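You operate a simulated robot arm through the tools that you are given. There is no shell and no other tool. Be economical: measure what you need, move in short steps, check, and stop when the job is done.

The job below is to be done with a simulated two-armed robot. You get a single attempt, and the scene is never put back.

JOB
Swap the mounted plug for the other white plug and run one cycle.
Fine: the old plug goes in the red tray; clamp the new one and shut the guard before the run. Where these are worked on the way, their far stop is far enough and under half their travel is too little: red clamp.
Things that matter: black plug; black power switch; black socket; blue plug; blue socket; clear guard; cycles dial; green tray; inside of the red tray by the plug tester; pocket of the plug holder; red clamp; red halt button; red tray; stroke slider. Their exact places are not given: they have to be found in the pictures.

The check looks at the end state, three seconds after you hand in, the way a careful person would. Anything else that was tipped, shoved, dropped, spilled or broken makes it a failure.

ROBOT AND FRAMES
Two 7-joint arms with two-finger parallel grippers on one trunk, hanging from a carriage that runs on a gantry, over the field with the corners [-2.369, -0.599], [-1.564, -1.595], [0.225, -0.149], [-0.58, 0.846] (x, y) and turns from -5.847 to 6.144 rad about z. Base frame: it is fixed where the carriage stands at the start and does not move with it; the origin is on the floor, on the carriage's upright axis, x ahead of it, y to its left, z up; the surface under the hand at the start is at about z = 0.89. Units: m, rad, N and s.
The left shoulder is at the start at [0.04, 0.173, 1.301], the right one opposite. With the tool pointing down near the work surface each hand reaches from about 0.1 to 0.76 m from the robot's upright axis, wherever it stands, measured 20 degrees to its own side. Places, roughly: black power switch [0.7, 0, 0.9]; clear guard [0.5, -0.3, 1]; cycles dial [0.6, -0.1, 0.9]; inside of the red tray by the plug tester [0.9, 0.1, 0.8]; pocket of the plug holder [0.7, -0.2, 0.9]; red clamp [0.6, -0.2, 0.9]; red halt button [0.6, 0, 0.9]; stroke slider [0.5, -0.2, 0.9]; tall knob [0.4, -0.4, 1]; vice knob [0.8, -0.1, 0.9]; white light switch [0.4, -0.3, 0.9]; white unit button [0.4, -0.2, 0.9]; yellow zero button [0.6, -0.1, 0.9]. Payload 3.43 kg a hand.
The TCP of each hand is the grasp point between the finger pads, 0.03 m short of the fingertips. In the tool frame z runs along the fingers and y along their closing line. Largest opening 0.094 m; finger width 0.028, thickness 0.01; the body of the gripper, 0.05 by 0.096 m, starts 0.055 m behind the TCP.
Orientation is told as [roll, pitch, yaw] about the base's x, y, z axes, in that order, counted from this pose: with the fingers straight down and closing along the base's y, the tool's x points along the base's -x, its y along +y and its z along -z.

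CONTROLS
- The arms move only by the tool apply_moves. It takes "left_steps", "right_steps" or both (then of equal length, played together; a hand with none holds still); each is a list of rows, each a list of 6 numbers: the shift along the base's x, y, z in units of 25 mm (1.0 is 25 mm), then the turn, a rotation vector about the base's x, y, z in units of 6 degrees (1.0 is 6 degrees). In form: [[tx, ty, tz, ax, ay, az], ...]. A call has 1 to 8 rows; each row shifts and turns the commanded pose from where the row before left it. "left_hand" and "right_hand" are, for a hand that has rows, the opening, from 0 (shut) to 1 (fully open), set as the call begins (left out, the last holds). A call with a number of a shift or a turn outside -1 to 1 is refused whole. Rows are played at 5 a second. More than 0.05 m and 0.15 rad between two rows, or a gripper value outside its range, and nothing of the call is played. Where a pose cannot be reached the arm comes as near as it can. A force on the tool above 40 N (or 10 N above the force at the start of the call, whichever is more), or a blocked arm, ends the call early, and 0.2 s more pass. The fingers move at their own pace (about 0.072 m/s each) and stop on an object; they squeeze with about 27 N. The grip force told is the motor's: it shows also when the fingers shut on nothing. Time passes only in rows, and 0.2 s behind the last, so rows that do not move let the fingers close. The reply holds the time, the measured pose of the TCP, the force on the tool along the base axes, the opening and the grip force, in the units named above and with some noise, with the torque about the TCP (base axes, N m) and any sound that the robot's microphone picked up, and new pictures: "show" is both (left out), scene, wrist or none (wrist: the cameras of the hands that moved).
- Cameras (640 x 400 px; columns grow to the right, rows downward): "scene" is now at [0.2368, -0.0145, 1.588]; the picture's right is [-0.19, -0.98, 0.00], its down [-0.75, 0.15, -0.65] and it looks along [0.64, -0.13, -0.76] (base axes); focal length 248 px, centre (320, 200). "left" rides on the left gripper at [0.076, -0.014, -0.103] in its tool frame; the picture's right is [0.18, 0.98, 0.00], its down [-0.75, 0.14, -0.64] and it looks along [-0.63, 0.12, 0.77] (tool axes); focal length 243 px, centre (320, 200). "right" rides on the right gripper at [0.076, 0.014, -0.102] in its tool frame; the picture's right is [-0.18, 0.98, 0.00], its down [-0.75, -0.14, -0.64] and it looks along [-0.63, -0.12, 0.77] (tool axes); focal length 243 px, centre (320, 200).
- lift_body(by): slides the trunk up (or, below 0, down) by that many m; the arms and the scene camera ride with it, the base frame stays. It gives what a move gives, with no picture.
- steer(legs): drives the robot by 1 to 6 legs, each [ahead, left, turn to the left] in m, m and rad, along the robot's own axes; the way and the turn of a leg run together, so that a leg with both is an arc; at most 1.5 m and 3.142 rad a leg. The arms and the cameras ride along, it lands a little off, and it stops where it bumps. It keeps to its track: a leg is cut to what the track allows. It gives what a move gives, and a new picture of the scene camera.
- head_to(pan, tilt): turns the head with the scene camera to pan (to the left, within 1.501 rad either way) and tilt (down, from -0.506 to 1.204), counted from straight ahead of the robot. It gives what a move gives, and a new picture of the scene camera.
- probe_pixels(camera, pixels): for up to 12 pixels [column, row] of the newest picture of that camera ("zoom" is the newest enlarged one), the place [x, y, z] in the base frame of the surface seen there, good to about 0.002 m. No time passes.
- zoom(camera, box): a new picture of the part [left, top, right, bottom] of that camera's present view, enlarged. No time passes.
- job_done(): hands the job in; it is judged then, once.

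Keep the steps short. Do not move on a guess: measure, check each grasp and each placing, and mend mistakes. In all there are 80 turns and 260 pictures (those below and enlarged ones count). Leave the grippers open and the arms clear of the work at the hand-in unless told otherwise, and finish with a single line.

The tools are called after "Emit:" as a command line: name --argument value ..., lists and objects as JSON in quotes. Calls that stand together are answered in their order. apply_moves: Moves the arms, as the interface text tells. Its arguments: {"type":"object","properties":{"left_steps":{"type":"array"},"left_hand":{"type":"number"},"right_steps":{"type":"array"},"right_hand":{"type":"number"},"show":{"type":"string","enum":["both","scene","wrist","none"]}},"required":[]} The other tools are called the same way: lift_body (by) slides the trunk up or down; steer (legs) drives the base; head_to (pan, tilt) turns the head that bears the scene camera; probe_pixels (camera, pixels) gives the place of the surface under pixels of a picture; zoom (camera, box) takes an enlarged picture of a part of a camera's view; job_done () hands the job in.

At the start:

```text
clock: 0.0
left_position: [0.3858, 0.0679, 1.2797]
left_ee_rot: [0.001, 0.002, 0.0]
left_wrist_force: [0.6, 0.1, -0.3]
left_torque: [0.01, 0.04, -0.03]
left_width: 0.0938
left_gripper_force: 0.1
right_position: [0.4888, -0.2678, 1.2751]
right_ee_rot: [0.0, 0.0, -0.001]
right_wrist_force: [-0.5, -0.1, -0.3]
right_torque: [0.01, -0.04, 0.0]
right_width: 0.0942
right_gripper_force: 0.1
trunk travel left (down, up): [-0.454, 0.327]
robot x, y, heading: [0.0018, -0.0025, -0.001]
head pan, tilt: [-0.195, 0.864]
```

scene: 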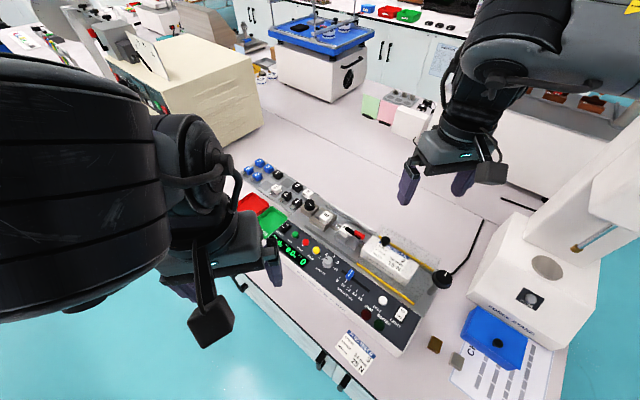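
right: 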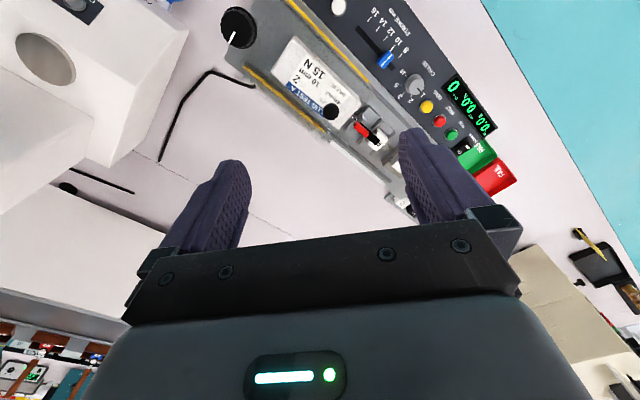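
left: 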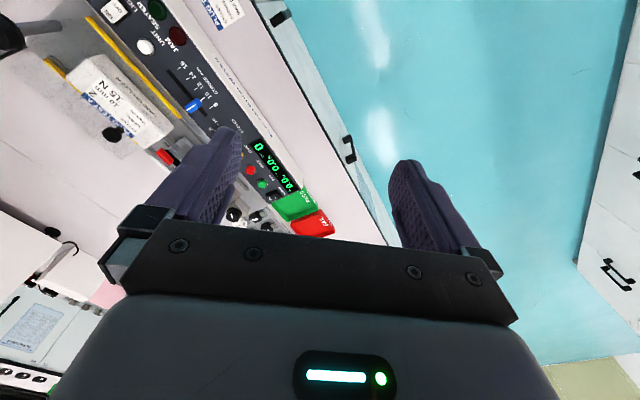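

I see the plug tester in the middle of the scene picture; I enlarge it first to read it.

Emit:
zoom --camera "scene" --box '[230, 150, 390, 250]'

Emit:
zoom --camera "scene" --box '[310, 220, 470, 320]'

Emit:
zoom --camera "right" --box '[210, 0, 530, 200]'

```text
4.00 times, centred on (310, 200) of scene
```

zoom: 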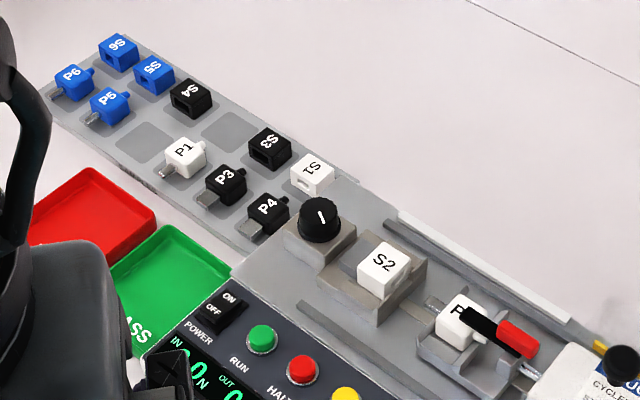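

```text
4.00 times, centred on (390, 270) of scene
```

zoom: 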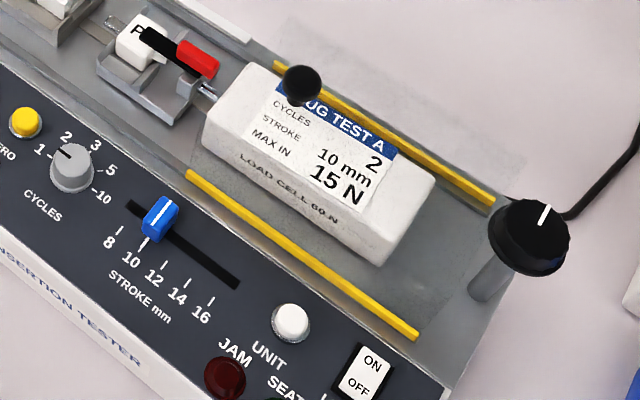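

```text
2.00 times, centred on (370, 100) of right
```

zoom: 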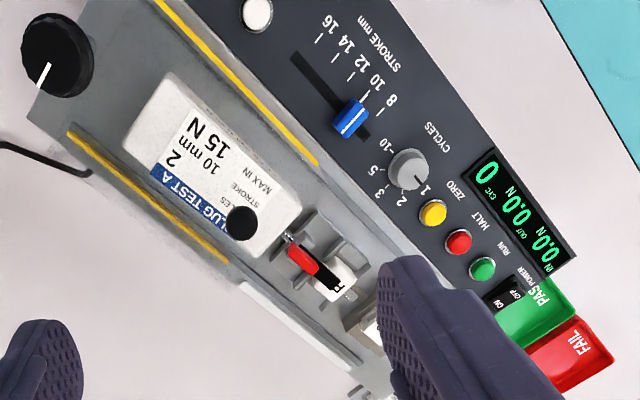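

Next I read the cards and probe key points.

Emit:
zoom --camera "scene" --box '[320, 310, 400, 380]'

Emit:
zoom --camera "scene" --box '[320, 210, 400, 260]'

Emit:
zoom --camera "left" --box '[40, 0, 280, 150]'

Emit:
probe_pixels --camera "scene" --pixels '[[275, 189], [325, 217], [343, 230], [358, 236], [385, 241], [443, 280], [316, 251], [306, 242], [295, 234], [327, 261], [350, 274], [383, 300]]'

Emit:
probe_pixels --camera "scene" --pixels '[[253, 203], [270, 218], [285, 227], [310, 204], [286, 197], [297, 203], [303, 193], [297, 187], [400, 313], [360, 255], [410, 265], [270, 250]]'

```text
5.71 times, centred on (360, 345) of scene
```

zoom: 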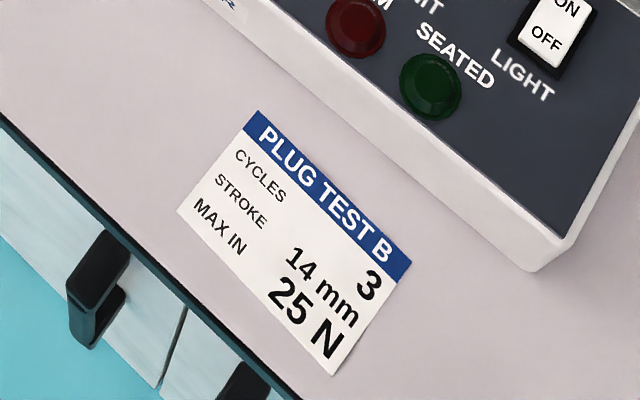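

```text
8.00 times, centred on (360, 235) of scene
```

zoom: 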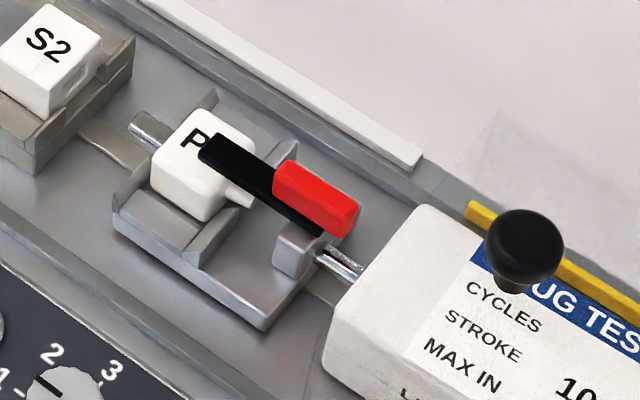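

```text
2.67 times, centred on (160, 75) of left
```

zoom: 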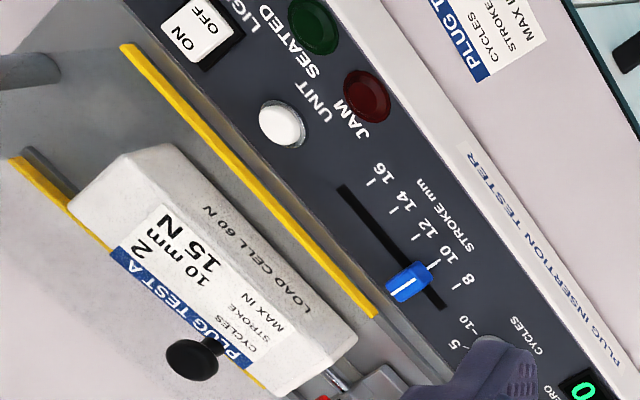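

```text
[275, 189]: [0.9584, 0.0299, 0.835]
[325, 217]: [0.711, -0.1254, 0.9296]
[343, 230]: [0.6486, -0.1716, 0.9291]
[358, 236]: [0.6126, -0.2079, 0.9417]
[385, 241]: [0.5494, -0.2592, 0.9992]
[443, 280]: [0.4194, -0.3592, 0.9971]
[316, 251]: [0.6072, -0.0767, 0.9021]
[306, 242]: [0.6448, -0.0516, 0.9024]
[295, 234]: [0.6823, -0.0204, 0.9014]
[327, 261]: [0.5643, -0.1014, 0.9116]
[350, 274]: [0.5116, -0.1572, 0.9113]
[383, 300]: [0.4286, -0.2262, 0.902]
```

```text
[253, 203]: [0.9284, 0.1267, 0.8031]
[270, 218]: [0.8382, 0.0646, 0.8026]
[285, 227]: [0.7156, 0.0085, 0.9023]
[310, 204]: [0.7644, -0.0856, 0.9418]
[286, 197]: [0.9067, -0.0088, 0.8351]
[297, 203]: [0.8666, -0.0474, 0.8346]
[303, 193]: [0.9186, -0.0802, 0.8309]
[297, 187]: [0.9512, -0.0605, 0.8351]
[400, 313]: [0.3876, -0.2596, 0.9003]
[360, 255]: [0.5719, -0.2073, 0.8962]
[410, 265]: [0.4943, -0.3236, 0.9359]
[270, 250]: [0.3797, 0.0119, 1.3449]
```

Before driving I check how tall the white apparatus on the right stands, and the pivot of the clamp.

Emit:
probe_pixels --camera "scene" --pixels '[[545, 210], [610, 170], [635, 100], [500, 310], [530, 240], [600, 250], [400, 120], [375, 105]]'

Emit:
head_to --pan -0.9 --tilt 0.6

```text
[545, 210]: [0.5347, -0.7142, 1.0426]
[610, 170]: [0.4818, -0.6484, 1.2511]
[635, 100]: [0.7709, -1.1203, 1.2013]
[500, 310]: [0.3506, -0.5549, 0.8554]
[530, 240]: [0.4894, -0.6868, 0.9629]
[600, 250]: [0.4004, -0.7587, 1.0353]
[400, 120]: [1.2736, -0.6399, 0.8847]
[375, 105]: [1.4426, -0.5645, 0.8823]
```

```text
clock: 1.1
left_position: [0.387, 0.0686, 1.2804]
left_ee_rot: [0.0, -0.001, 0.001]
left_wrist_force: [-0.5, -0.4, -0.3]
left_torque: [0.02, 0.0, 0.0]
left_width: 0.0938
left_gripper_force: 0.0
right_position: [0.4906, -0.2675, 1.276]
right_ee_rot: [-0.001, 0.001, 0.001]
right_wrist_force: [0.0, -0.5, 0.1]
right_torque: [0.02, 0.03, 0.01]
right_width: 0.0939
right_gripper_force: 0.0
trunk travel left (down, up): [-0.454, 0.327]
robot x, y, heading: [0.0013, -0.0025, 0.0]
head pan, tilt: [-0.901, 0.6]
```

scene: 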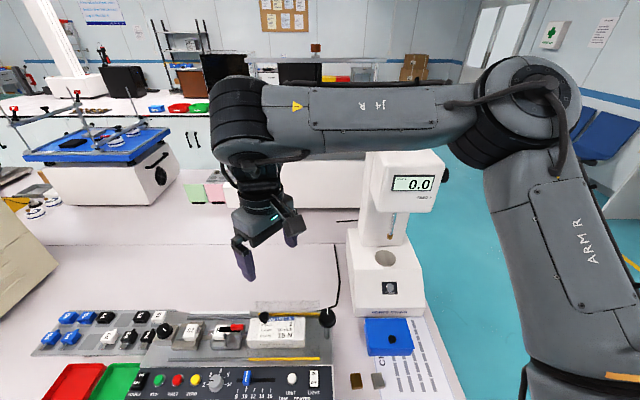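

Emit:
probe_pixels --camera "scene" --pixels '[[410, 160], [440, 165], [385, 160], [410, 212], [520, 90], [380, 110], [275, 290], [330, 318], [380, 262]]'

Emit:
zoom --camera "scene" --box '[140, 290, 340, 400]'

```text
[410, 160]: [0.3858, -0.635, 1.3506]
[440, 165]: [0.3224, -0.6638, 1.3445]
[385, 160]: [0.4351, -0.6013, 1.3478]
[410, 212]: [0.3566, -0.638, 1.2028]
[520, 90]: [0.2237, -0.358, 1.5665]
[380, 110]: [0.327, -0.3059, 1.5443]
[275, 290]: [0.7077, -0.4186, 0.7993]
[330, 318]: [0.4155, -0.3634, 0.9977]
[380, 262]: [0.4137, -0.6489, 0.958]
```

```text
3.20 times, centred on (240, 345) of scene
```

zoom: 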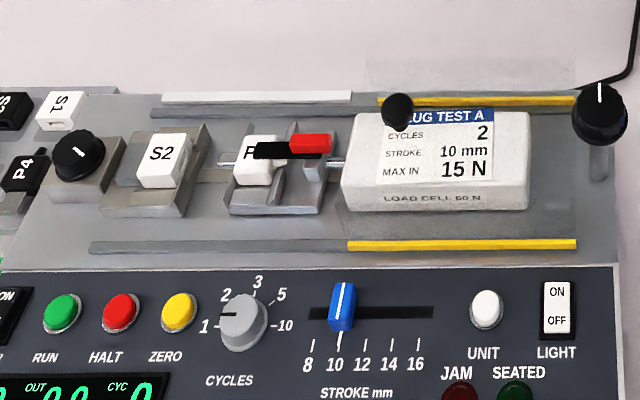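

The space is clear (tower top 1.35, elbow above 1.45). I drive to the near corner of the field so the left hand reaches rack, tray and holder.

Emit:
steer --legs '[[0.2, -0.13, 0.0]]'

```text
clock: 2.9
left_position: [0.5926, -0.0592, 1.2812]
left_ee_rot: [0.0, 0.0, 0.001]
left_wrist_force: [0.1, -0.3, 0.3]
left_torque: [-0.02, -0.02, 0.03]
left_width: 0.0942
left_gripper_force: 0.2
right_position: [0.6965, -0.3959, 1.2757]
right_ee_rot: [-0.001, -0.001, 0.001]
right_wrist_force: [-0.1, -0.2, 0.8]
right_torque: [0.02, 0.0, -0.01]
right_width: 0.0936
right_gripper_force: 0.1
trunk travel left (down, up): [-0.454, 0.327]
robot x, y, heading: [0.2084, -0.1275, -0.0]
head pan, tilt: [-0.901, 0.6]
```

scene: 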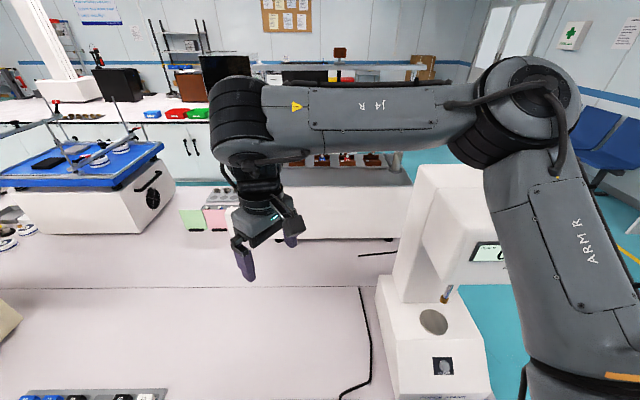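

I look down at the work.

Emit:
head_to --pan -0.15 --tilt 1.05

Emit:
zoom --camera "left" --box '[0, 0, 640, 200]'

```text
clock: 4.0
left_position: [0.593, -0.06, 1.2804]
left_ee_rot: [0.0, 0.001, 0.0]
left_wrist_force: [-0.7, 0.1, 0.0]
left_torque: [-0.01, 0.01, -0.02]
left_width: 0.0941
left_gripper_force: 0.0
right_position: [0.6978, -0.3957, 1.2766]
right_ee_rot: [0.0, -0.001, 0.0]
right_wrist_force: [-0.3, 0.3, 0.0]
right_torque: [0.0, -0.01, -0.04]
right_width: 0.0936
right_gripper_force: 0.0
trunk travel left (down, up): [-0.454, 0.327]
robot x, y, heading: [0.2098, -0.1284, 0.003]
head pan, tilt: [-0.15, 1.051]
```

scene: 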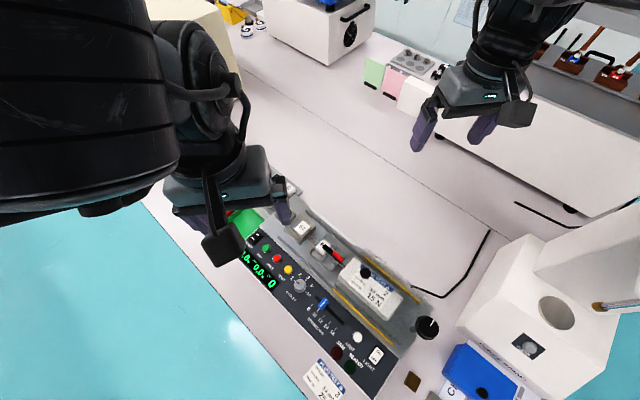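

```text
1.00 times, centred on (320, 100) of left (not enlarged: the box is as wide or as high as the picture)
```

zoom: 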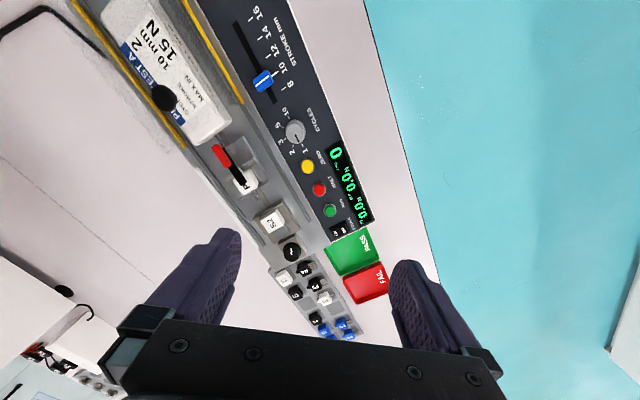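

I turn the left hand to face the tester squarely and lower it a bit for a close look.

Emit:
apply_moves --left_steps '[[-0.2, 0, -0.8, 0, 0, -1], [-0.2, 0, -0.8, 0, 0, -1], [-0.2, 0, -0.8, 0, 0, -1], [-0.2, 0, -0.8, 0, 0, -1], [-0.2, 0, -0.8, 0, 0, -1], [-0.2, 0, -0.8, 0, 0, -1], [-0.2, 0, -0.8, 0, 0, -1], [-0.2, 0, -0.8, 0, 0, -1]]' --show "none"

Emit:
apply_moves --left_steps '[[0, 0, -0.5, 0, 0, -0.85], [0, 0, 0, 0, 0, 0]]'

```text
clock: 5.7
left_position: [0.5179, -0.1798, 1.1644]
left_ee_rot: [-0.116, -0.093, -0.721]
left_wrist_force: [0.2, 0.6, 0.1]
left_torque: [-0.02, 0.01, -0.02]
left_width: 0.0938
left_gripper_force: 0.1
left hand out of reach, approached as far as the arm can: row 4, 5, 6, 7, 8
right_position: [0.696, -0.3944, 1.2764]
right_ee_rot: [0.001, -0.001, 0.0]
right_wrist_force: [-0.8, -0.2, 0.4]
right_torque: [0.03, 0.01, -0.03]
right_width: 0.094
right_gripper_force: 0.1
trunk travel left (down, up): [-0.454, 0.327]
robot x, y, heading: [0.2039, -0.124, 0.001]
head pan, tilt: [-0.15, 1.051]
stopped in row 8 (left hand): the arm was blocked; the commanded pose is now the measured one
```

```text
clock: 6.3
left_position: [0.5298, -0.2102, 1.1935]
left_ee_rot: [-0.217, -0.192, -0.772]
left_wrist_force: [0.1, -0.6, 0.0]
left_torque: [0.01, 0.01, 0.01]
left_width: 0.0939
left_gripper_force: 0.1
left hand out of reach, approached as far as the arm can: row 1
right_position: [0.6977, -0.3957, 1.2759]
right_ee_rot: [0.001, -0.001, 0.0]
right_wrist_force: [0.8, -0.7, -0.2]
right_torque: [0.0, 0.0, 0.02]
right_width: 0.0943
right_gripper_force: 0.1
trunk travel left (down, up): [-0.454, 0.327]
robot x, y, heading: [0.2065, -0.1259, 0.001]
head pan, tilt: [-0.15, 1.051]
stopped in row 2 (left hand): the arm was blocked; the commanded pose is now the measured one
```

scene: 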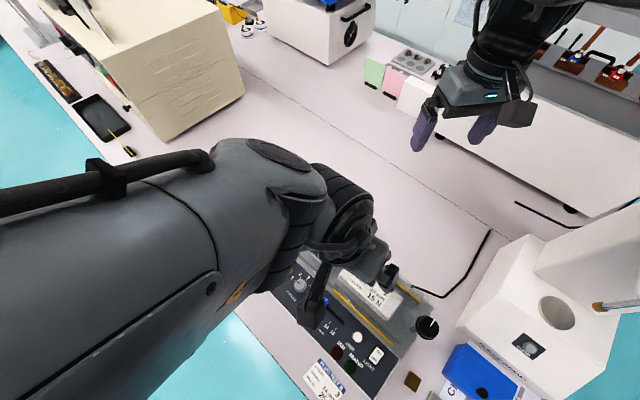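
left: 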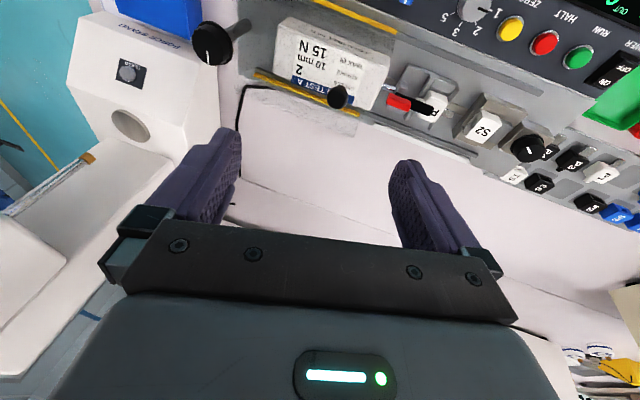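

The left wrist runs out of turn that way. I turn it back and go the other way (closing line across the tester).

Emit:
apply_moves --left_steps '[[0, 0.55, 0.4, 0, 0, 1], [0, 0.55, 0.4, 0, 0, 1], [0, 0.55, 0.4, 0, 0, 1], [0, 0.55, 0, 0, 0, 1], [0, 0.55, 0, 0, 0, 1], [0, 0.55, 0, 0, 0, 1], [0, 0.55, 0, 0, 0, 1], [0, 0.55, 0, 0, 0, 0.37]]' --show "none"

Emit:
apply_moves --left_steps '[[0, 0, 0, 0, 0.92, 0], [0, 0, 0, 0, 0.92, 0], [0, 0, 0, 1, 0, 0], [0, 0, 0, 1, 0, 0], [0.3, 0, 0, 0, 0, 1], [0.3, 0, 0, 0, 0, 1], [0.3, 0, 0, 0, 0, 1], [0.3, 0, 0, 0, 0, 1]]' --show "none"

```text
clock: 8.1
left_position: [0.5304, -0.0986, 1.222]
left_ee_rot: [-0.212, -0.187, -0.003]
left_wrist_force: [0.1, -0.8, 0.2]
left_torque: [-0.01, 0.01, -0.02]
left_width: 0.0938
left_gripper_force: 0.0
right_position: [0.696, -0.3943, 1.2749]
right_ee_rot: [0.0, -0.001, -0.001]
right_wrist_force: [0.0, -0.3, 0.4]
right_torque: [0.02, 0.01, 0.01]
right_width: 0.0941
right_gripper_force: 0.0
trunk travel left (down, up): [-0.454, 0.327]
robot x, y, heading: [0.2055, -0.1268, 0.006]
head pan, tilt: [-0.15, 1.051]
```

```text
clock: 9.9
left_position: [0.5604, -0.1, 1.2219]
left_ee_rot: [-0.005, 0.004, 0.418]
left_wrist_force: [-0.2, 0.0, -0.4]
left_torque: [0.0, -0.02, -0.01]
left_width: 0.094
left_gripper_force: 0.1
right_position: [0.6974, -0.3949, 1.2766]
right_ee_rot: [-0.001, 0.0, 0.001]
right_wrist_force: [-0.5, 0.4, 0.5]
right_torque: [-0.02, -0.05, 0.0]
right_width: 0.0939
right_gripper_force: 0.1
trunk travel left (down, up): [-0.454, 0.327]
robot x, y, heading: [0.2065, -0.125, 0.0]
head pan, tilt: [-0.15, 1.051]
```

Next: finish the yaw to about 0.644, move over the holder, down to z 1.12.

Emit:
apply_moves --left_steps '[[0.7, -0.7, -0.8, 0, 0, 1], [0.7, -0.7, -0.8, 0, 0, 1], [0.7, -0.7, -0.8, 0, 0, 0.16], [0.6, -0.6, -0.8, 0, 0, 0], [0.5, -0.5, -0.8, 0, 0, 0]]'

Emit:
zoom --camera "left" --box '[160, 0, 480, 200]'

```text
clock: 11.1
left_position: [0.6404, -0.1788, 1.1224]
left_ee_rot: [-0.004, 0.004, 0.645]
left_wrist_force: [-0.8, -0.2, 0.1]
left_torque: [0.0, 0.01, 0.03]
left_width: 0.0939
left_gripper_force: 0.0
right_position: [0.6965, -0.3944, 1.277]
right_ee_rot: [0.001, 0.0, 0.001]
right_wrist_force: [0.4, -0.1, -0.6]
right_torque: [-0.02, 0.01, -0.03]
right_width: 0.0942
right_gripper_force: 0.0
trunk travel left (down, up): [-0.454, 0.327]
robot x, y, heading: [0.2048, -0.1286, -0.0]
head pan, tilt: [-0.15, 1.051]
```

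scene: 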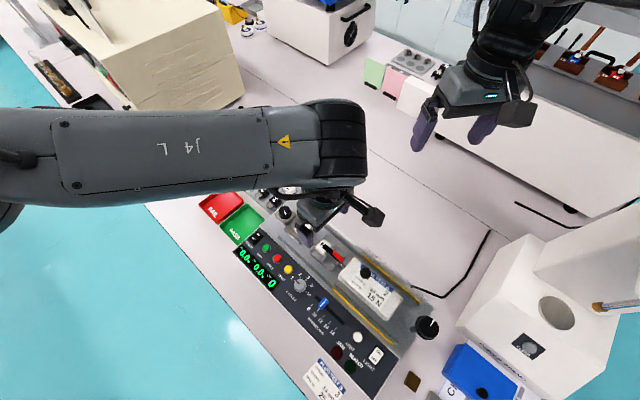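
left: 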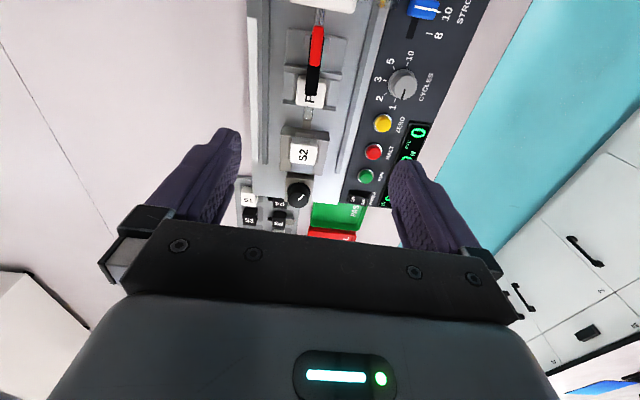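

```text
2.00 times, centred on (320, 100) of left
```

zoom: 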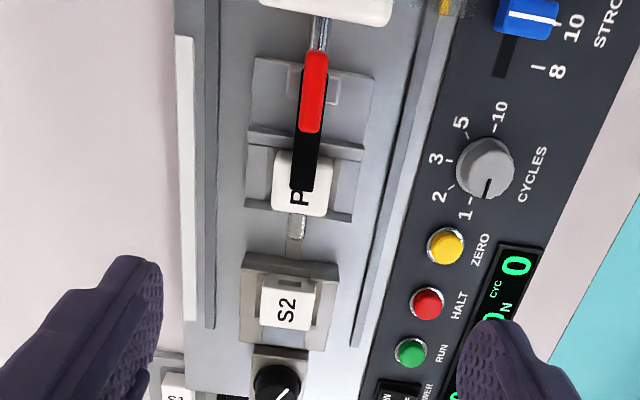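

I probe the holder, plug and clamp in this enlarged picture.

Emit:
probe_pixels --camera "zoom" --pixels '[[313, 60], [313, 90], [310, 125], [304, 150], [303, 185], [283, 175], [322, 175], [262, 175], [345, 175], [345, 148], [345, 210], [298, 225]]'

Emit:
probe_pixels --camera "zoom" --pixels '[[340, 90], [300, 88], [268, 100], [345, 120], [265, 145], [318, 40], [277, 205], [330, 205], [300, 210], [487, 192], [430, 300], [412, 350]]'

Emit:
zoom --camera "left" --box '[270, 10, 350, 120]'

Emit:
zoom --camera "scene" --box '[300, 220, 400, 300]'

```text
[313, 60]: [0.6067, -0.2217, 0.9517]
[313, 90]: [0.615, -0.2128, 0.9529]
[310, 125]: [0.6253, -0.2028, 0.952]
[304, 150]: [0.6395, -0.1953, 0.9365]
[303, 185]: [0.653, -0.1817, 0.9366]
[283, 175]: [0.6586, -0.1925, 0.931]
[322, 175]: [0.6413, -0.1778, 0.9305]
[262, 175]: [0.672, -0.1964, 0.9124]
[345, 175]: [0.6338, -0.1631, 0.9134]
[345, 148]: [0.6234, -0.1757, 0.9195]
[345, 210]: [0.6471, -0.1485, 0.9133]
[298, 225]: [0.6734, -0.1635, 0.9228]
```

```text
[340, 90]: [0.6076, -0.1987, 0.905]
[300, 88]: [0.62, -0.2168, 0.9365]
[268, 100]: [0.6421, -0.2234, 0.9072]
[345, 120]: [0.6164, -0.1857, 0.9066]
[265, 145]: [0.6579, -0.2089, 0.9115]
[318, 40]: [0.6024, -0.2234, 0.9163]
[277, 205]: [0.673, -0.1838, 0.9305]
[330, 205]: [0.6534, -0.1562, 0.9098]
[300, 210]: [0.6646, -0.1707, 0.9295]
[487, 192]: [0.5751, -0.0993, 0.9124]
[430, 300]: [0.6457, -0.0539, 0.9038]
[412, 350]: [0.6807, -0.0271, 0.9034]
```

```text
3.64 times, centred on (310, 65) of left
```

zoom: 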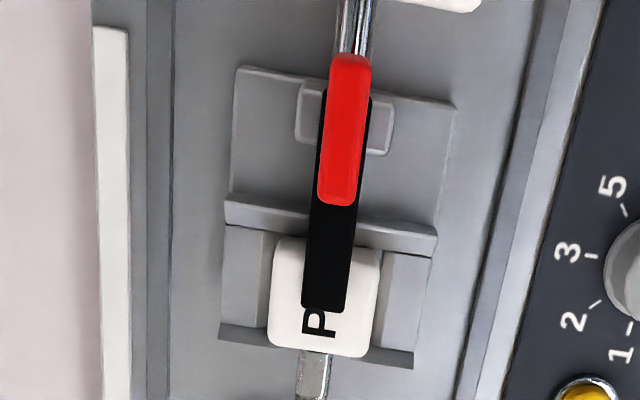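

```text
5.00 times, centred on (350, 260) of scene
```

zoom: 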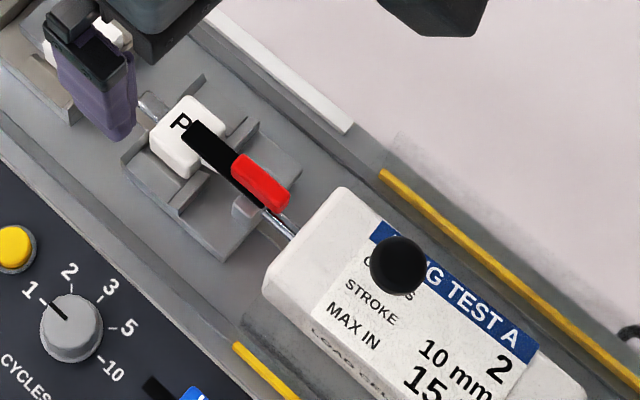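

I take a few more points: rail for the tester's direction, load-cell edge, clamp post sides.

Emit:
probe_pixels --camera "zoom" --pixels '[[180, 190], [182, 290], [338, 290], [150, 180], [150, 330], [250, 178], [140, 160], [250, 250], [225, 130], [265, 195], [165, 200], [60, 320]]'

Emit:
probe_pixels --camera "left" --pixels '[[251, 15], [253, 100], [258, 150], [264, 160], [340, 175], [388, 20], [306, 38], [322, 62], [320, 15], [303, 152], [296, 190], [285, 190]]'

```text
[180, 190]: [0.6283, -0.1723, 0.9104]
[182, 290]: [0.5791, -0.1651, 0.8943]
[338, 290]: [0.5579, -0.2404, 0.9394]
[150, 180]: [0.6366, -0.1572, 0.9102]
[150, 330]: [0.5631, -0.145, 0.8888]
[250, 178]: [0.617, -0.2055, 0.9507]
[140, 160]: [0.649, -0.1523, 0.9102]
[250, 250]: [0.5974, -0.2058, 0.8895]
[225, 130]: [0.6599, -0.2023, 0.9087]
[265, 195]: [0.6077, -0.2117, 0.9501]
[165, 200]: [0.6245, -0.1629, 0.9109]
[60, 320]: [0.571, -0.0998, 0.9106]
```

```text
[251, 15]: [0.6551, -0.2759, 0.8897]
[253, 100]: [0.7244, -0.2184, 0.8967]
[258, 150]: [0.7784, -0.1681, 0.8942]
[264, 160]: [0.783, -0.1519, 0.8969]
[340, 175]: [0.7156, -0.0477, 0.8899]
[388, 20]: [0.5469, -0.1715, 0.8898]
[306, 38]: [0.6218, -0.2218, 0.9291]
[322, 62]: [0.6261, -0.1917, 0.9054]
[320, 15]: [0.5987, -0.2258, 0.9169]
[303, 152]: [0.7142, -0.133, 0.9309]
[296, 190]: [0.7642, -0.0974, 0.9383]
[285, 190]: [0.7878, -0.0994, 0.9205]
```

Now I bring the left hand over the red clamp handle (target x 0.631, y -0.198), stopping at z 1.0 to check.

Emit:
apply_moves --left_steps '[[-0.37, -0.78, -0.8, 0, 0, 0], [0, 0, -0.8, 0, 0, 0], [0, 0, -0.8, 0, 0, 0], [0, 0, -0.9, 0, 0, 0], [0, 0, -0.9, 0, 0, 0], [0, 0, -0.7, 0, 0, 0]]' --left_hand 0.5

Emit:
zoom --camera "left" --box '[240, 60, 400, 160]'

```text
clock: 12.5
left_position: [0.6305, -0.1987, 1.0001]
left_ee_rot: [-0.004, 0.01, 0.644]
left_wrist_force: [-0.3, -0.5, 0.6]
left_torque: [-0.01, 0.03, -0.01]
left_width: 0.047
left_gripper_force: 0.0
right_position: [0.6952, -0.3953, 1.2763]
right_ee_rot: [0.001, -0.001, -0.001]
right_wrist_force: [0.1, 0.0, 0.1]
right_torque: [0.03, 0.0, -0.01]
right_width: 0.0938
right_gripper_force: 0.2
trunk travel left (down, up): [-0.454, 0.327]
robot x, y, heading: [0.206, -0.1286, -0.005]
head pan, tilt: [-0.15, 1.051]
```

scene: 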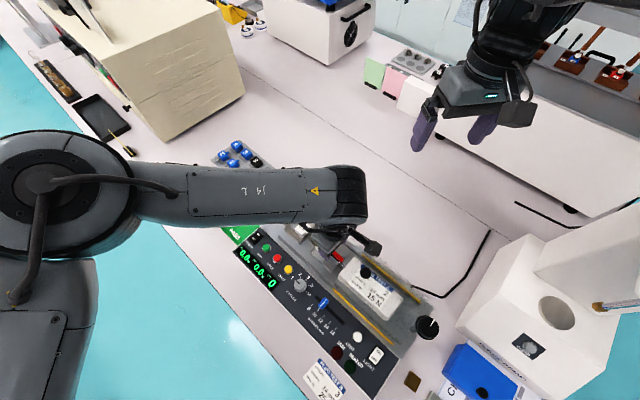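
left: 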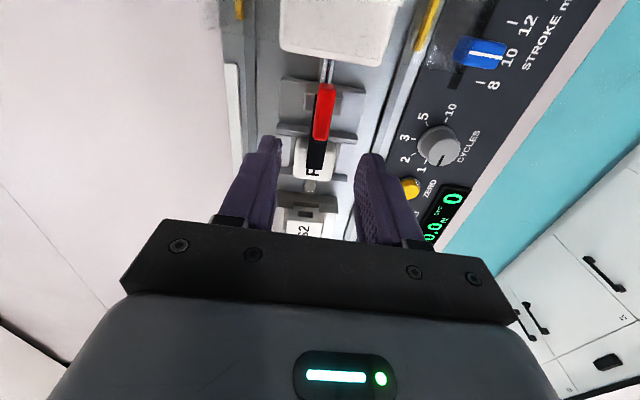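

```text
4.00 times, centred on (320, 110) of left
```

zoom: 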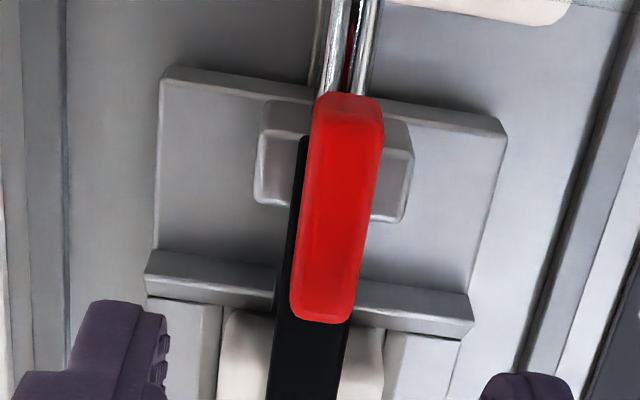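

Emit:
probe_pixels --camera "zoom" --pixels '[[275, 150], [395, 160], [395, 205], [275, 195], [270, 115], [345, 110], [325, 305], [310, 360], [200, 270], [420, 300], [420, 350], [245, 350]]'

```text
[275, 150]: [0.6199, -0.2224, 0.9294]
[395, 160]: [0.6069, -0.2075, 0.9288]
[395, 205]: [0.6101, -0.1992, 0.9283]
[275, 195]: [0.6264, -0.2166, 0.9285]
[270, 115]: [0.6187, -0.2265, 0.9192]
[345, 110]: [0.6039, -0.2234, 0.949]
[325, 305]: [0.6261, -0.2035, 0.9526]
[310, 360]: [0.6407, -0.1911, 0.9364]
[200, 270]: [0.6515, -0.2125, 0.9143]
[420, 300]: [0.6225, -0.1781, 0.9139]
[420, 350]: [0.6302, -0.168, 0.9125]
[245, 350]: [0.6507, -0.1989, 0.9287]
```

I lower to TCP z 0.963 (tips 0.933, above the post at 0.929) over the front part of the handle, then close.

Emit:
apply_moves --left_steps '[[-0.15, -0.15, -0.5, 0, 0, 0], [0, 0, -0.5, 0, 0, 0], [0, 0, -0.48, 0, 0, 0]]' --show "none"

Emit:
apply_moves --left_steps '[[0, 0, 0, 0, 0, 0], [0, 0, 0, 0, 0, 0], [0, 0, 0, 0, 0, 0]]' --left_hand 0 --show "wrist"

```text
clock: 13.3
left_position: [0.6257, -0.2035, 0.962]
left_ee_rot: [-0.004, 0.007, 0.645]
left_wrist_force: [-0.2, 0.6, 0.3]
left_torque: [-0.04, 0.0, -0.01]
left_width: 0.047
left_gripper_force: 0.1
right_position: [0.6966, -0.3949, 1.2756]
right_ee_rot: [-0.001, 0.001, 0.001]
right_wrist_force: [0.0, 0.7, -0.6]
right_torque: [0.03, 0.04, 0.0]
right_width: 0.0943
right_gripper_force: 0.2
trunk travel left (down, up): [-0.454, 0.327]
robot x, y, heading: [0.2075, -0.1304, 0.0]
head pan, tilt: [-0.15, 1.051]
```

```text
clock: 14.1
left_position: [0.6258, -0.2039, 0.9612]
left_ee_rot: [-0.005, 0.004, 0.643]
left_wrist_force: [2.5, -2.0, -3.8]
left_torque: [-0.19, 0.08, 0.06]
left_width: 0.0138
left_gripper_force: 44.9
right_position: [0.6959, -0.3945, 1.2757]
right_ee_rot: [0.001, 0.0, 0.0]
right_wrist_force: [0.1, -0.9, 0.0]
right_torque: [-0.02, -0.01, 0.01]
right_width: 0.0939
right_gripper_force: 0.0
trunk travel left (down, up): [-0.454, 0.327]
robot x, y, heading: [0.2076, -0.1287, -0.004]
head pan, tilt: [-0.15, 1.051]
```

left: 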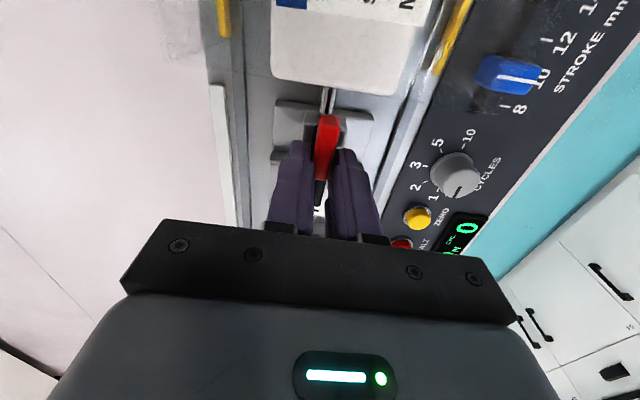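

The handle is held (width 13.8 mm). I tilt the hand 18° about the hinge line, following the arc, and check forces.

Emit:
apply_moves --left_steps '[[-0.11, -0.08, 0.04, 0.6, -0.8, 0], [-0.11, -0.08, 0.03, 0.6, -0.8, 0], [-0.11, -0.08, 0.02, 0.6, -0.8, 0], [0, 0, 0, 0, 0, 0]]' --show "both"

Emit:
zoom --camera "left" --box '[240, 60, 400, 240]'

```text
clock: 15.1
left_position: [0.6178, -0.2098, 0.9631]
left_ee_rot: [-0.005, -0.311, 0.646]
left_wrist_force: [7.2, -4.4, -7.8]
left_torque: [-0.5, 0.15, 0.06]
left_width: 0.0137
left_gripper_force: 45.1
right_position: [0.6973, -0.3952, 1.2763]
right_ee_rot: [-0.001, -0.002, -0.001]
right_wrist_force: [0.2, -0.5, -0.2]
right_torque: [0.02, 0.04, -0.02]
right_width: 0.0941
right_gripper_force: 0.1
trunk travel left (down, up): [-0.454, 0.327]
robot x, y, heading: [0.2072, -0.125, -0.0]
head pan, tilt: [-0.15, 1.051]
```

scene: 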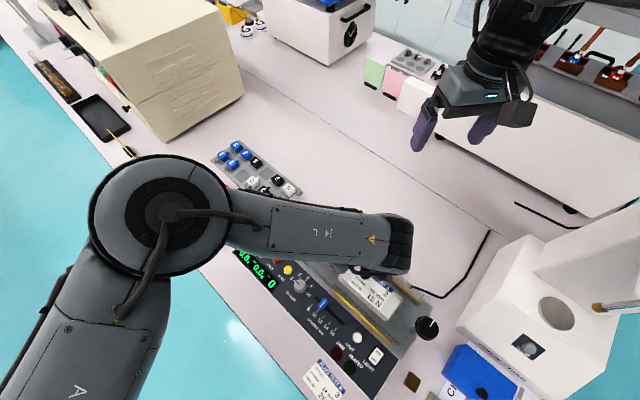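
left: 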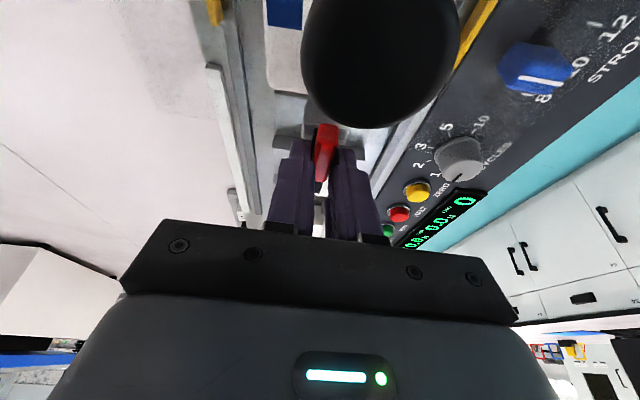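

```text
2.22 times, centred on (320, 150) of left
```

zoom: 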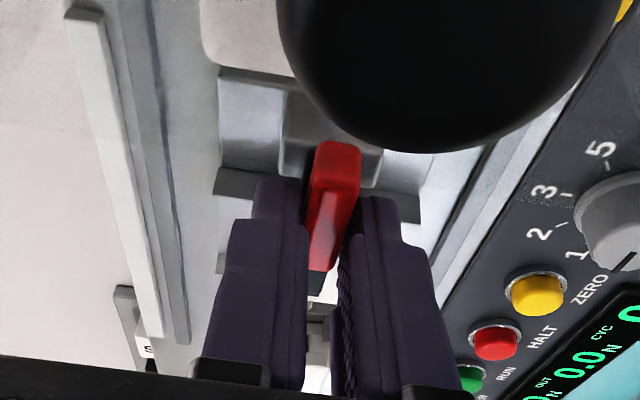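

The hinge follows. The camera is already above the guard knob, so no more tilt; I now draw the handle 12 mm backward (toward the load cell), letting it turn between the pads.

Emit:
apply_moves --left_steps '[[-0.128, -0.096, 0.06, 0, 0, 0], [-0.128, -0.096, 0.06, 0, 0, 0], [-0.128, -0.096, 0.0, 0, 0, 0], [0, 0, 0, 0, 0, 0]]' --show "wrist"

Emit:
zoom --camera "left" --box '[240, 60, 400, 240]'

```text
clock: 16.1
left_position: [0.6154, -0.2118, 0.9698]
left_ee_rot: [-0.004, -0.319, 0.647]
left_wrist_force: [23.6, 11.7, -11.4]
left_torque: [0.5, -0.74, 0.03]
left_width: 0.0105
left_gripper_force: 43.9
right_position: [0.7004, -0.3926, 1.2758]
right_ee_rot: [0.002, -0.004, 0.001]
right_wrist_force: [0.9, -0.6, 0.6]
right_torque: [0.01, 0.02, -0.01]
right_width: 0.0939
right_gripper_force: 0.1
trunk travel left (down, up): [-0.454, 0.327]
robot x, y, heading: [0.2085, -0.1277, 0.004]
head pan, tilt: [-0.15, 1.051]
```

left: 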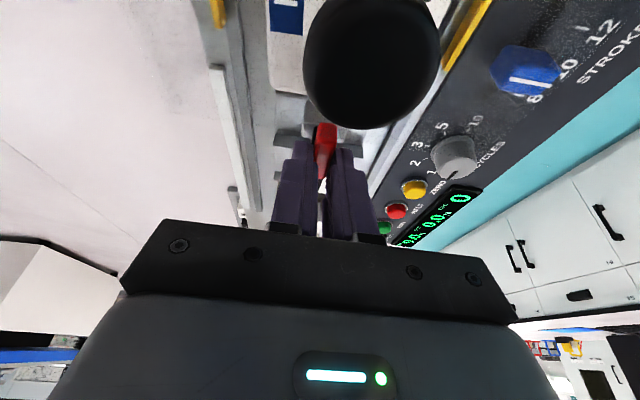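

```text
2.22 times, centred on (320, 150) of left
```

zoom: 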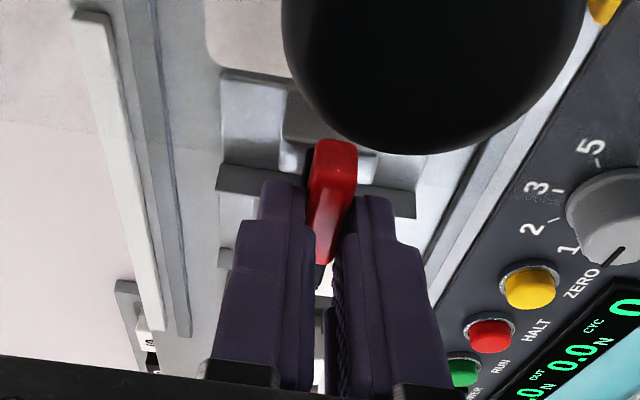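

A 26 N reaction and a narrower grip: it slipped rather than turned. I open, back off upward and look at how the clamp stands.

Emit:
apply_moves --left_steps '[[0, 0, 0, 0, 0, 0], [0, 0, 0.3, 0, 0, 0], [0.1, 0.08, 0.8, -0.6, 0.8, 0], [0.1, 0.08, 0.8, -0.6, 0.8, 0], [0.1, 0.08, 0.8, -0.6, 0.8, 0], [0.1, 0.08, 0.4, 0, 0, 0]]' --left_hand 0.5

Emit:
zoom --camera "left" --box '[240, 60, 400, 160]'

```text
clock: 17.5
left_position: [0.6179, -0.2093, 1.045]
left_ee_rot: [-0.002, 0.008, 0.645]
left_wrist_force: [-0.2, 0.2, 0.5]
left_torque: [-0.03, 0.02, 0.02]
left_width: 0.0469
left_gripper_force: 0.0
right_position: [0.6966, -0.3949, 1.2751]
right_ee_rot: [0.001, 0.0, 0.001]
right_wrist_force: [0.6, -0.3, 1.8]
right_torque: [0.03, 0.0, -0.02]
right_width: 0.0938
right_gripper_force: 0.1
trunk travel left (down, up): [-0.454, 0.327]
robot x, y, heading: [0.2062, -0.1251, 0.001]
head pan, tilt: [-0.15, 1.051]
```

scene: 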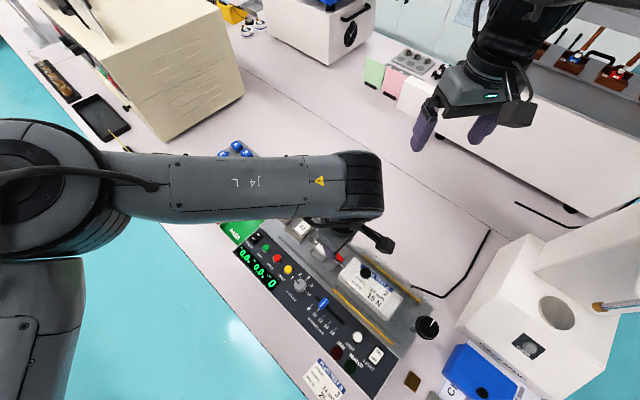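
left: 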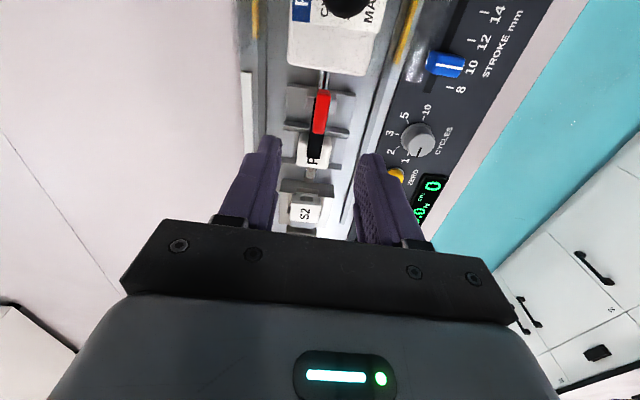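

```text
4.00 times, centred on (320, 110) of left
```

zoom: 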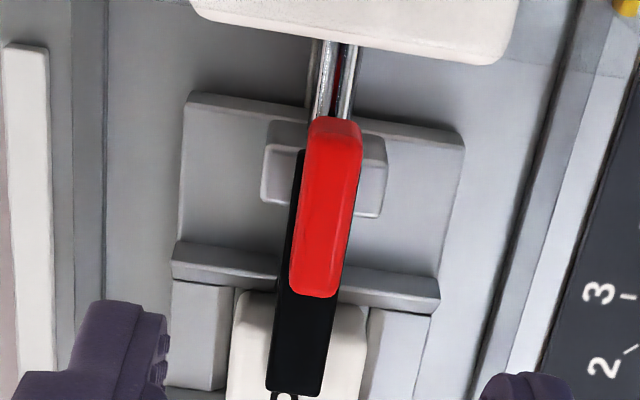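

The clamp is as before. The bar lies on top of its post, so it may swing sideways on an upright pin instead. I straddle the handle with slightly open fingers and test gently sideways, watching the force.

Emit:
apply_moves --left_steps '[[0.61, 0.47, 0, 0, 0, 0], [0, 0, -0.9, 0, 0, 0], [0, 0, -0.9, 0, 0, 0], [0, 0, -0.9, 0, 0, 0], [0, 0, -0.6, 0, 0, 0]]' --left_hand 0.3 --show "wrist"

Emit:
apply_moves --left_steps '[[-0.084, 0.112, 0, 0, 0, 0], [-0.084, 0.112, 0, 0, 0, 0], [-0.048, 0.064, 0, 0, 0, 0], [0, 0, 0, 0, 0, 0]]' --show "wrist"

```text
clock: 18.7
left_position: [0.6339, -0.1962, 0.9639]
left_ee_rot: [-0.005, 0.006, 0.644]
left_wrist_force: [-0.1, 0.2, -0.3]
left_torque: [0.0, 0.01, -0.02]
left_width: 0.0283
left_gripper_force: 0.1
right_position: [0.6964, -0.3951, 1.2757]
right_ee_rot: [-0.001, 0.001, 0.001]
right_wrist_force: [-0.5, -0.2, 0.1]
right_torque: [-0.01, -0.05, 0.01]
right_width: 0.094
right_gripper_force: 0.0
trunk travel left (down, up): [-0.454, 0.327]
robot x, y, heading: [0.2054, -0.1271, -0.0]
head pan, tilt: [-0.15, 1.051]
```

left: 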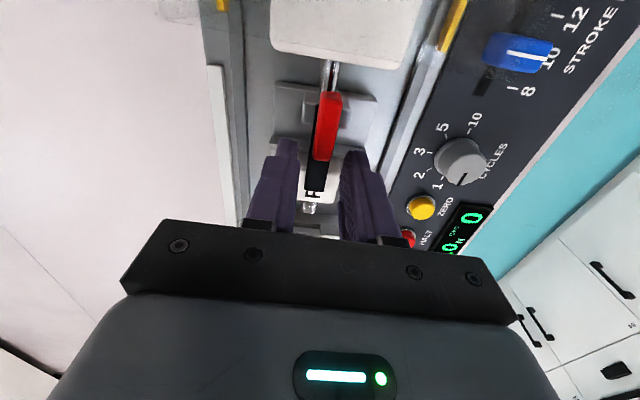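

```text
clock: 19.7
left_position: [0.6305, -0.1904, 0.9628]
left_ee_rot: [-0.005, 0.006, 0.645]
left_wrist_force: [2.0, -4.9, 1.7]
left_torque: [-0.13, -0.03, 0.08]
left_width: 0.031
left_gripper_force: 2.5
right_position: [0.697, -0.3949, 1.2745]
right_ee_rot: [0.001, 0.001, 0.0]
right_wrist_force: [-0.2, -0.9, -0.3]
right_torque: [-0.03, 0.01, 0.02]
right_width: 0.0941
right_gripper_force: 0.1
trunk travel left (down, up): [-0.454, 0.327]
robot x, y, heading: [0.2104, -0.1305, -0.003]
head pan, tilt: [-0.15, 1.051]
```

left: 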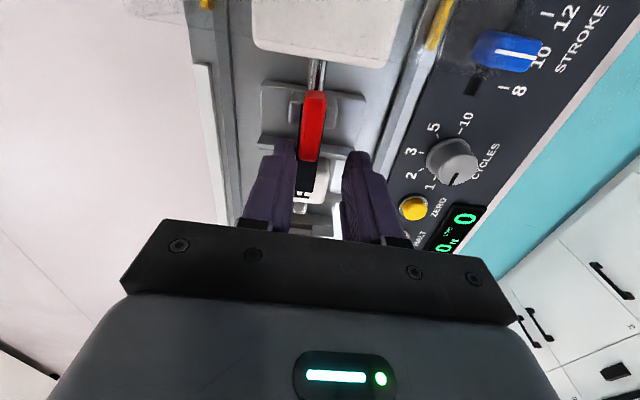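

5 N builds up with no swing this way. I try the other way.

Emit:
apply_moves --left_steps '[[0.12, -0.16, 0, 0, 0, 0], [0.12, -0.16, 0, 0, 0, 0], [0.12, -0.16, 0, 0, 0, 0], [0.07, -0.094, 0, 0, 0, 0], [0, 0, 0, 0, 0, 0]]' --show "wrist"

Emit:
zoom --camera "left" --box '[240, 40, 400, 240]'

```text
clock: 20.9
left_position: [0.639, -0.2038, 0.9617]
left_ee_rot: [-0.002, 0.004, 0.645]
left_wrist_force: [-1.2, 0.4, -1.1]
left_torque: [0.07, 0.05, -0.02]
left_width: 0.0296
left_gripper_force: 1.2
right_position: [0.6966, -0.3953, 1.2761]
right_ee_rot: [-0.001, -0.001, 0.0]
right_wrist_force: [-0.1, -0.6, -0.9]
right_torque: [0.01, 0.04, 0.01]
right_width: 0.0942
right_gripper_force: 0.0
trunk travel left (down, up): [-0.454, 0.327]
robot x, y, heading: [0.2078, -0.1262, -0.001]
head pan, tilt: [-0.15, 1.051]
```

left: 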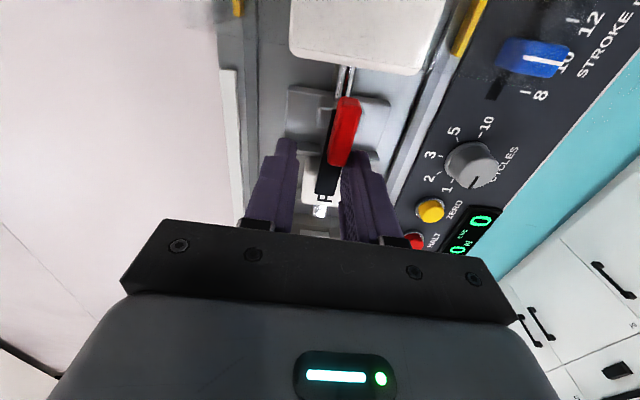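

```text
2.00 times, centred on (320, 140) of left
```

zoom: 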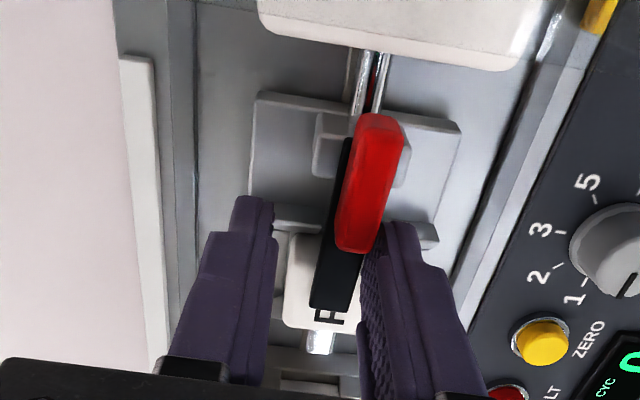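

Emit:
probe_pixels --camera "zoom" --pixels '[[378, 125], [355, 240], [335, 295], [325, 300], [350, 300], [345, 150], [290, 300], [320, 345], [370, 180]]'

```text
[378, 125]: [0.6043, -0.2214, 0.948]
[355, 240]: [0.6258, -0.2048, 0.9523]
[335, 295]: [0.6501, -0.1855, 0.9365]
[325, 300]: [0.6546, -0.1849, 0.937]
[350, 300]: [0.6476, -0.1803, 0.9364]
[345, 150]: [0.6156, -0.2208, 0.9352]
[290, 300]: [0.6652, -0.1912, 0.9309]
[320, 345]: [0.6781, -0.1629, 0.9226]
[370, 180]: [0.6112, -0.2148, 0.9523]
```

The clamp has not moved yet; I push 4 mm more that way.

Emit:
apply_moves --left_steps '[[0.05, -0.064, 0, 0, 0, 0], [0.05, -0.064, 0, 0, 0, 0], [0, 0, 0, 0, 0, 0]]' --show "none"

```text
clock: 21.7
left_position: [0.6415, -0.2068, 0.9627]
left_ee_rot: [-0.003, 0.006, 0.645]
left_wrist_force: [-0.1, 1.3, -0.8]
left_torque: [0.05, 0.0, -0.05]
left_width: 0.0293
left_gripper_force: 0.9
right_position: [0.6974, -0.3921, 1.2755]
right_ee_rot: [0.0, 0.0, -0.001]
right_wrist_force: [1.0, 0.2, -0.6]
right_torque: [0.01, 0.01, 0.01]
right_width: 0.094
right_gripper_force: 0.1
trunk travel left (down, up): [-0.454, 0.327]
robot x, y, heading: [0.206, -0.1286, -0.001]
head pan, tilt: [-0.15, 1.051]
```

Emit:
apply_moves --left_steps '[[0.06, -0.08, 0, 0, 0, 0], [0.06, -0.08, 0, 0, 0, 0], [0, 0, 0, 0, 0, 0]]' --show "wrist"

Emit:
zoom --camera "left" --box '[240, 40, 400, 240]'

```text
clock: 22.5
left_position: [0.6471, -0.2093, 0.9615]
left_ee_rot: [-0.001, 0.004, 0.646]
left_wrist_force: [-1.3, 12.4, 0.1]
left_torque: [0.41, -0.18, -0.42]
left_width: 0.0332
left_gripper_force: 9.6
right_position: [0.6973, -0.3922, 1.2762]
right_ee_rot: [0.004, -0.001, 0.0]
right_wrist_force: [0.5, -0.5, 0.5]
right_torque: [0.0, -0.01, 0.0]
right_width: 0.0941
right_gripper_force: 0.1
trunk travel left (down, up): [-0.454, 0.327]
robot x, y, heading: [0.2089, -0.1285, 0.003]
head pan, tilt: [-0.15, 1.051]
```

left: 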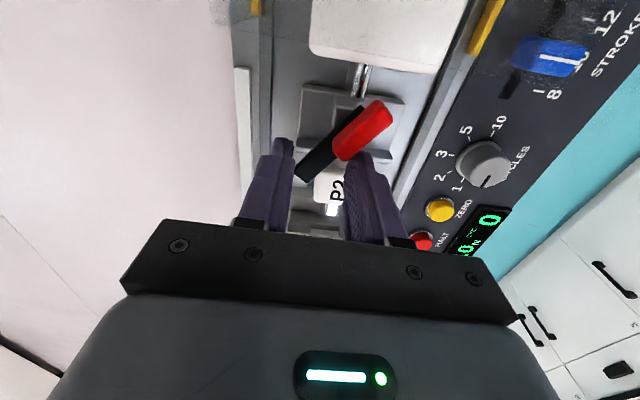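

```text
2.00 times, centred on (320, 140) of left
```

zoom: 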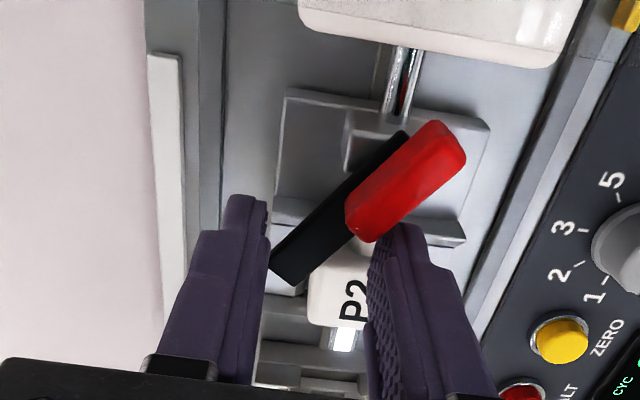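

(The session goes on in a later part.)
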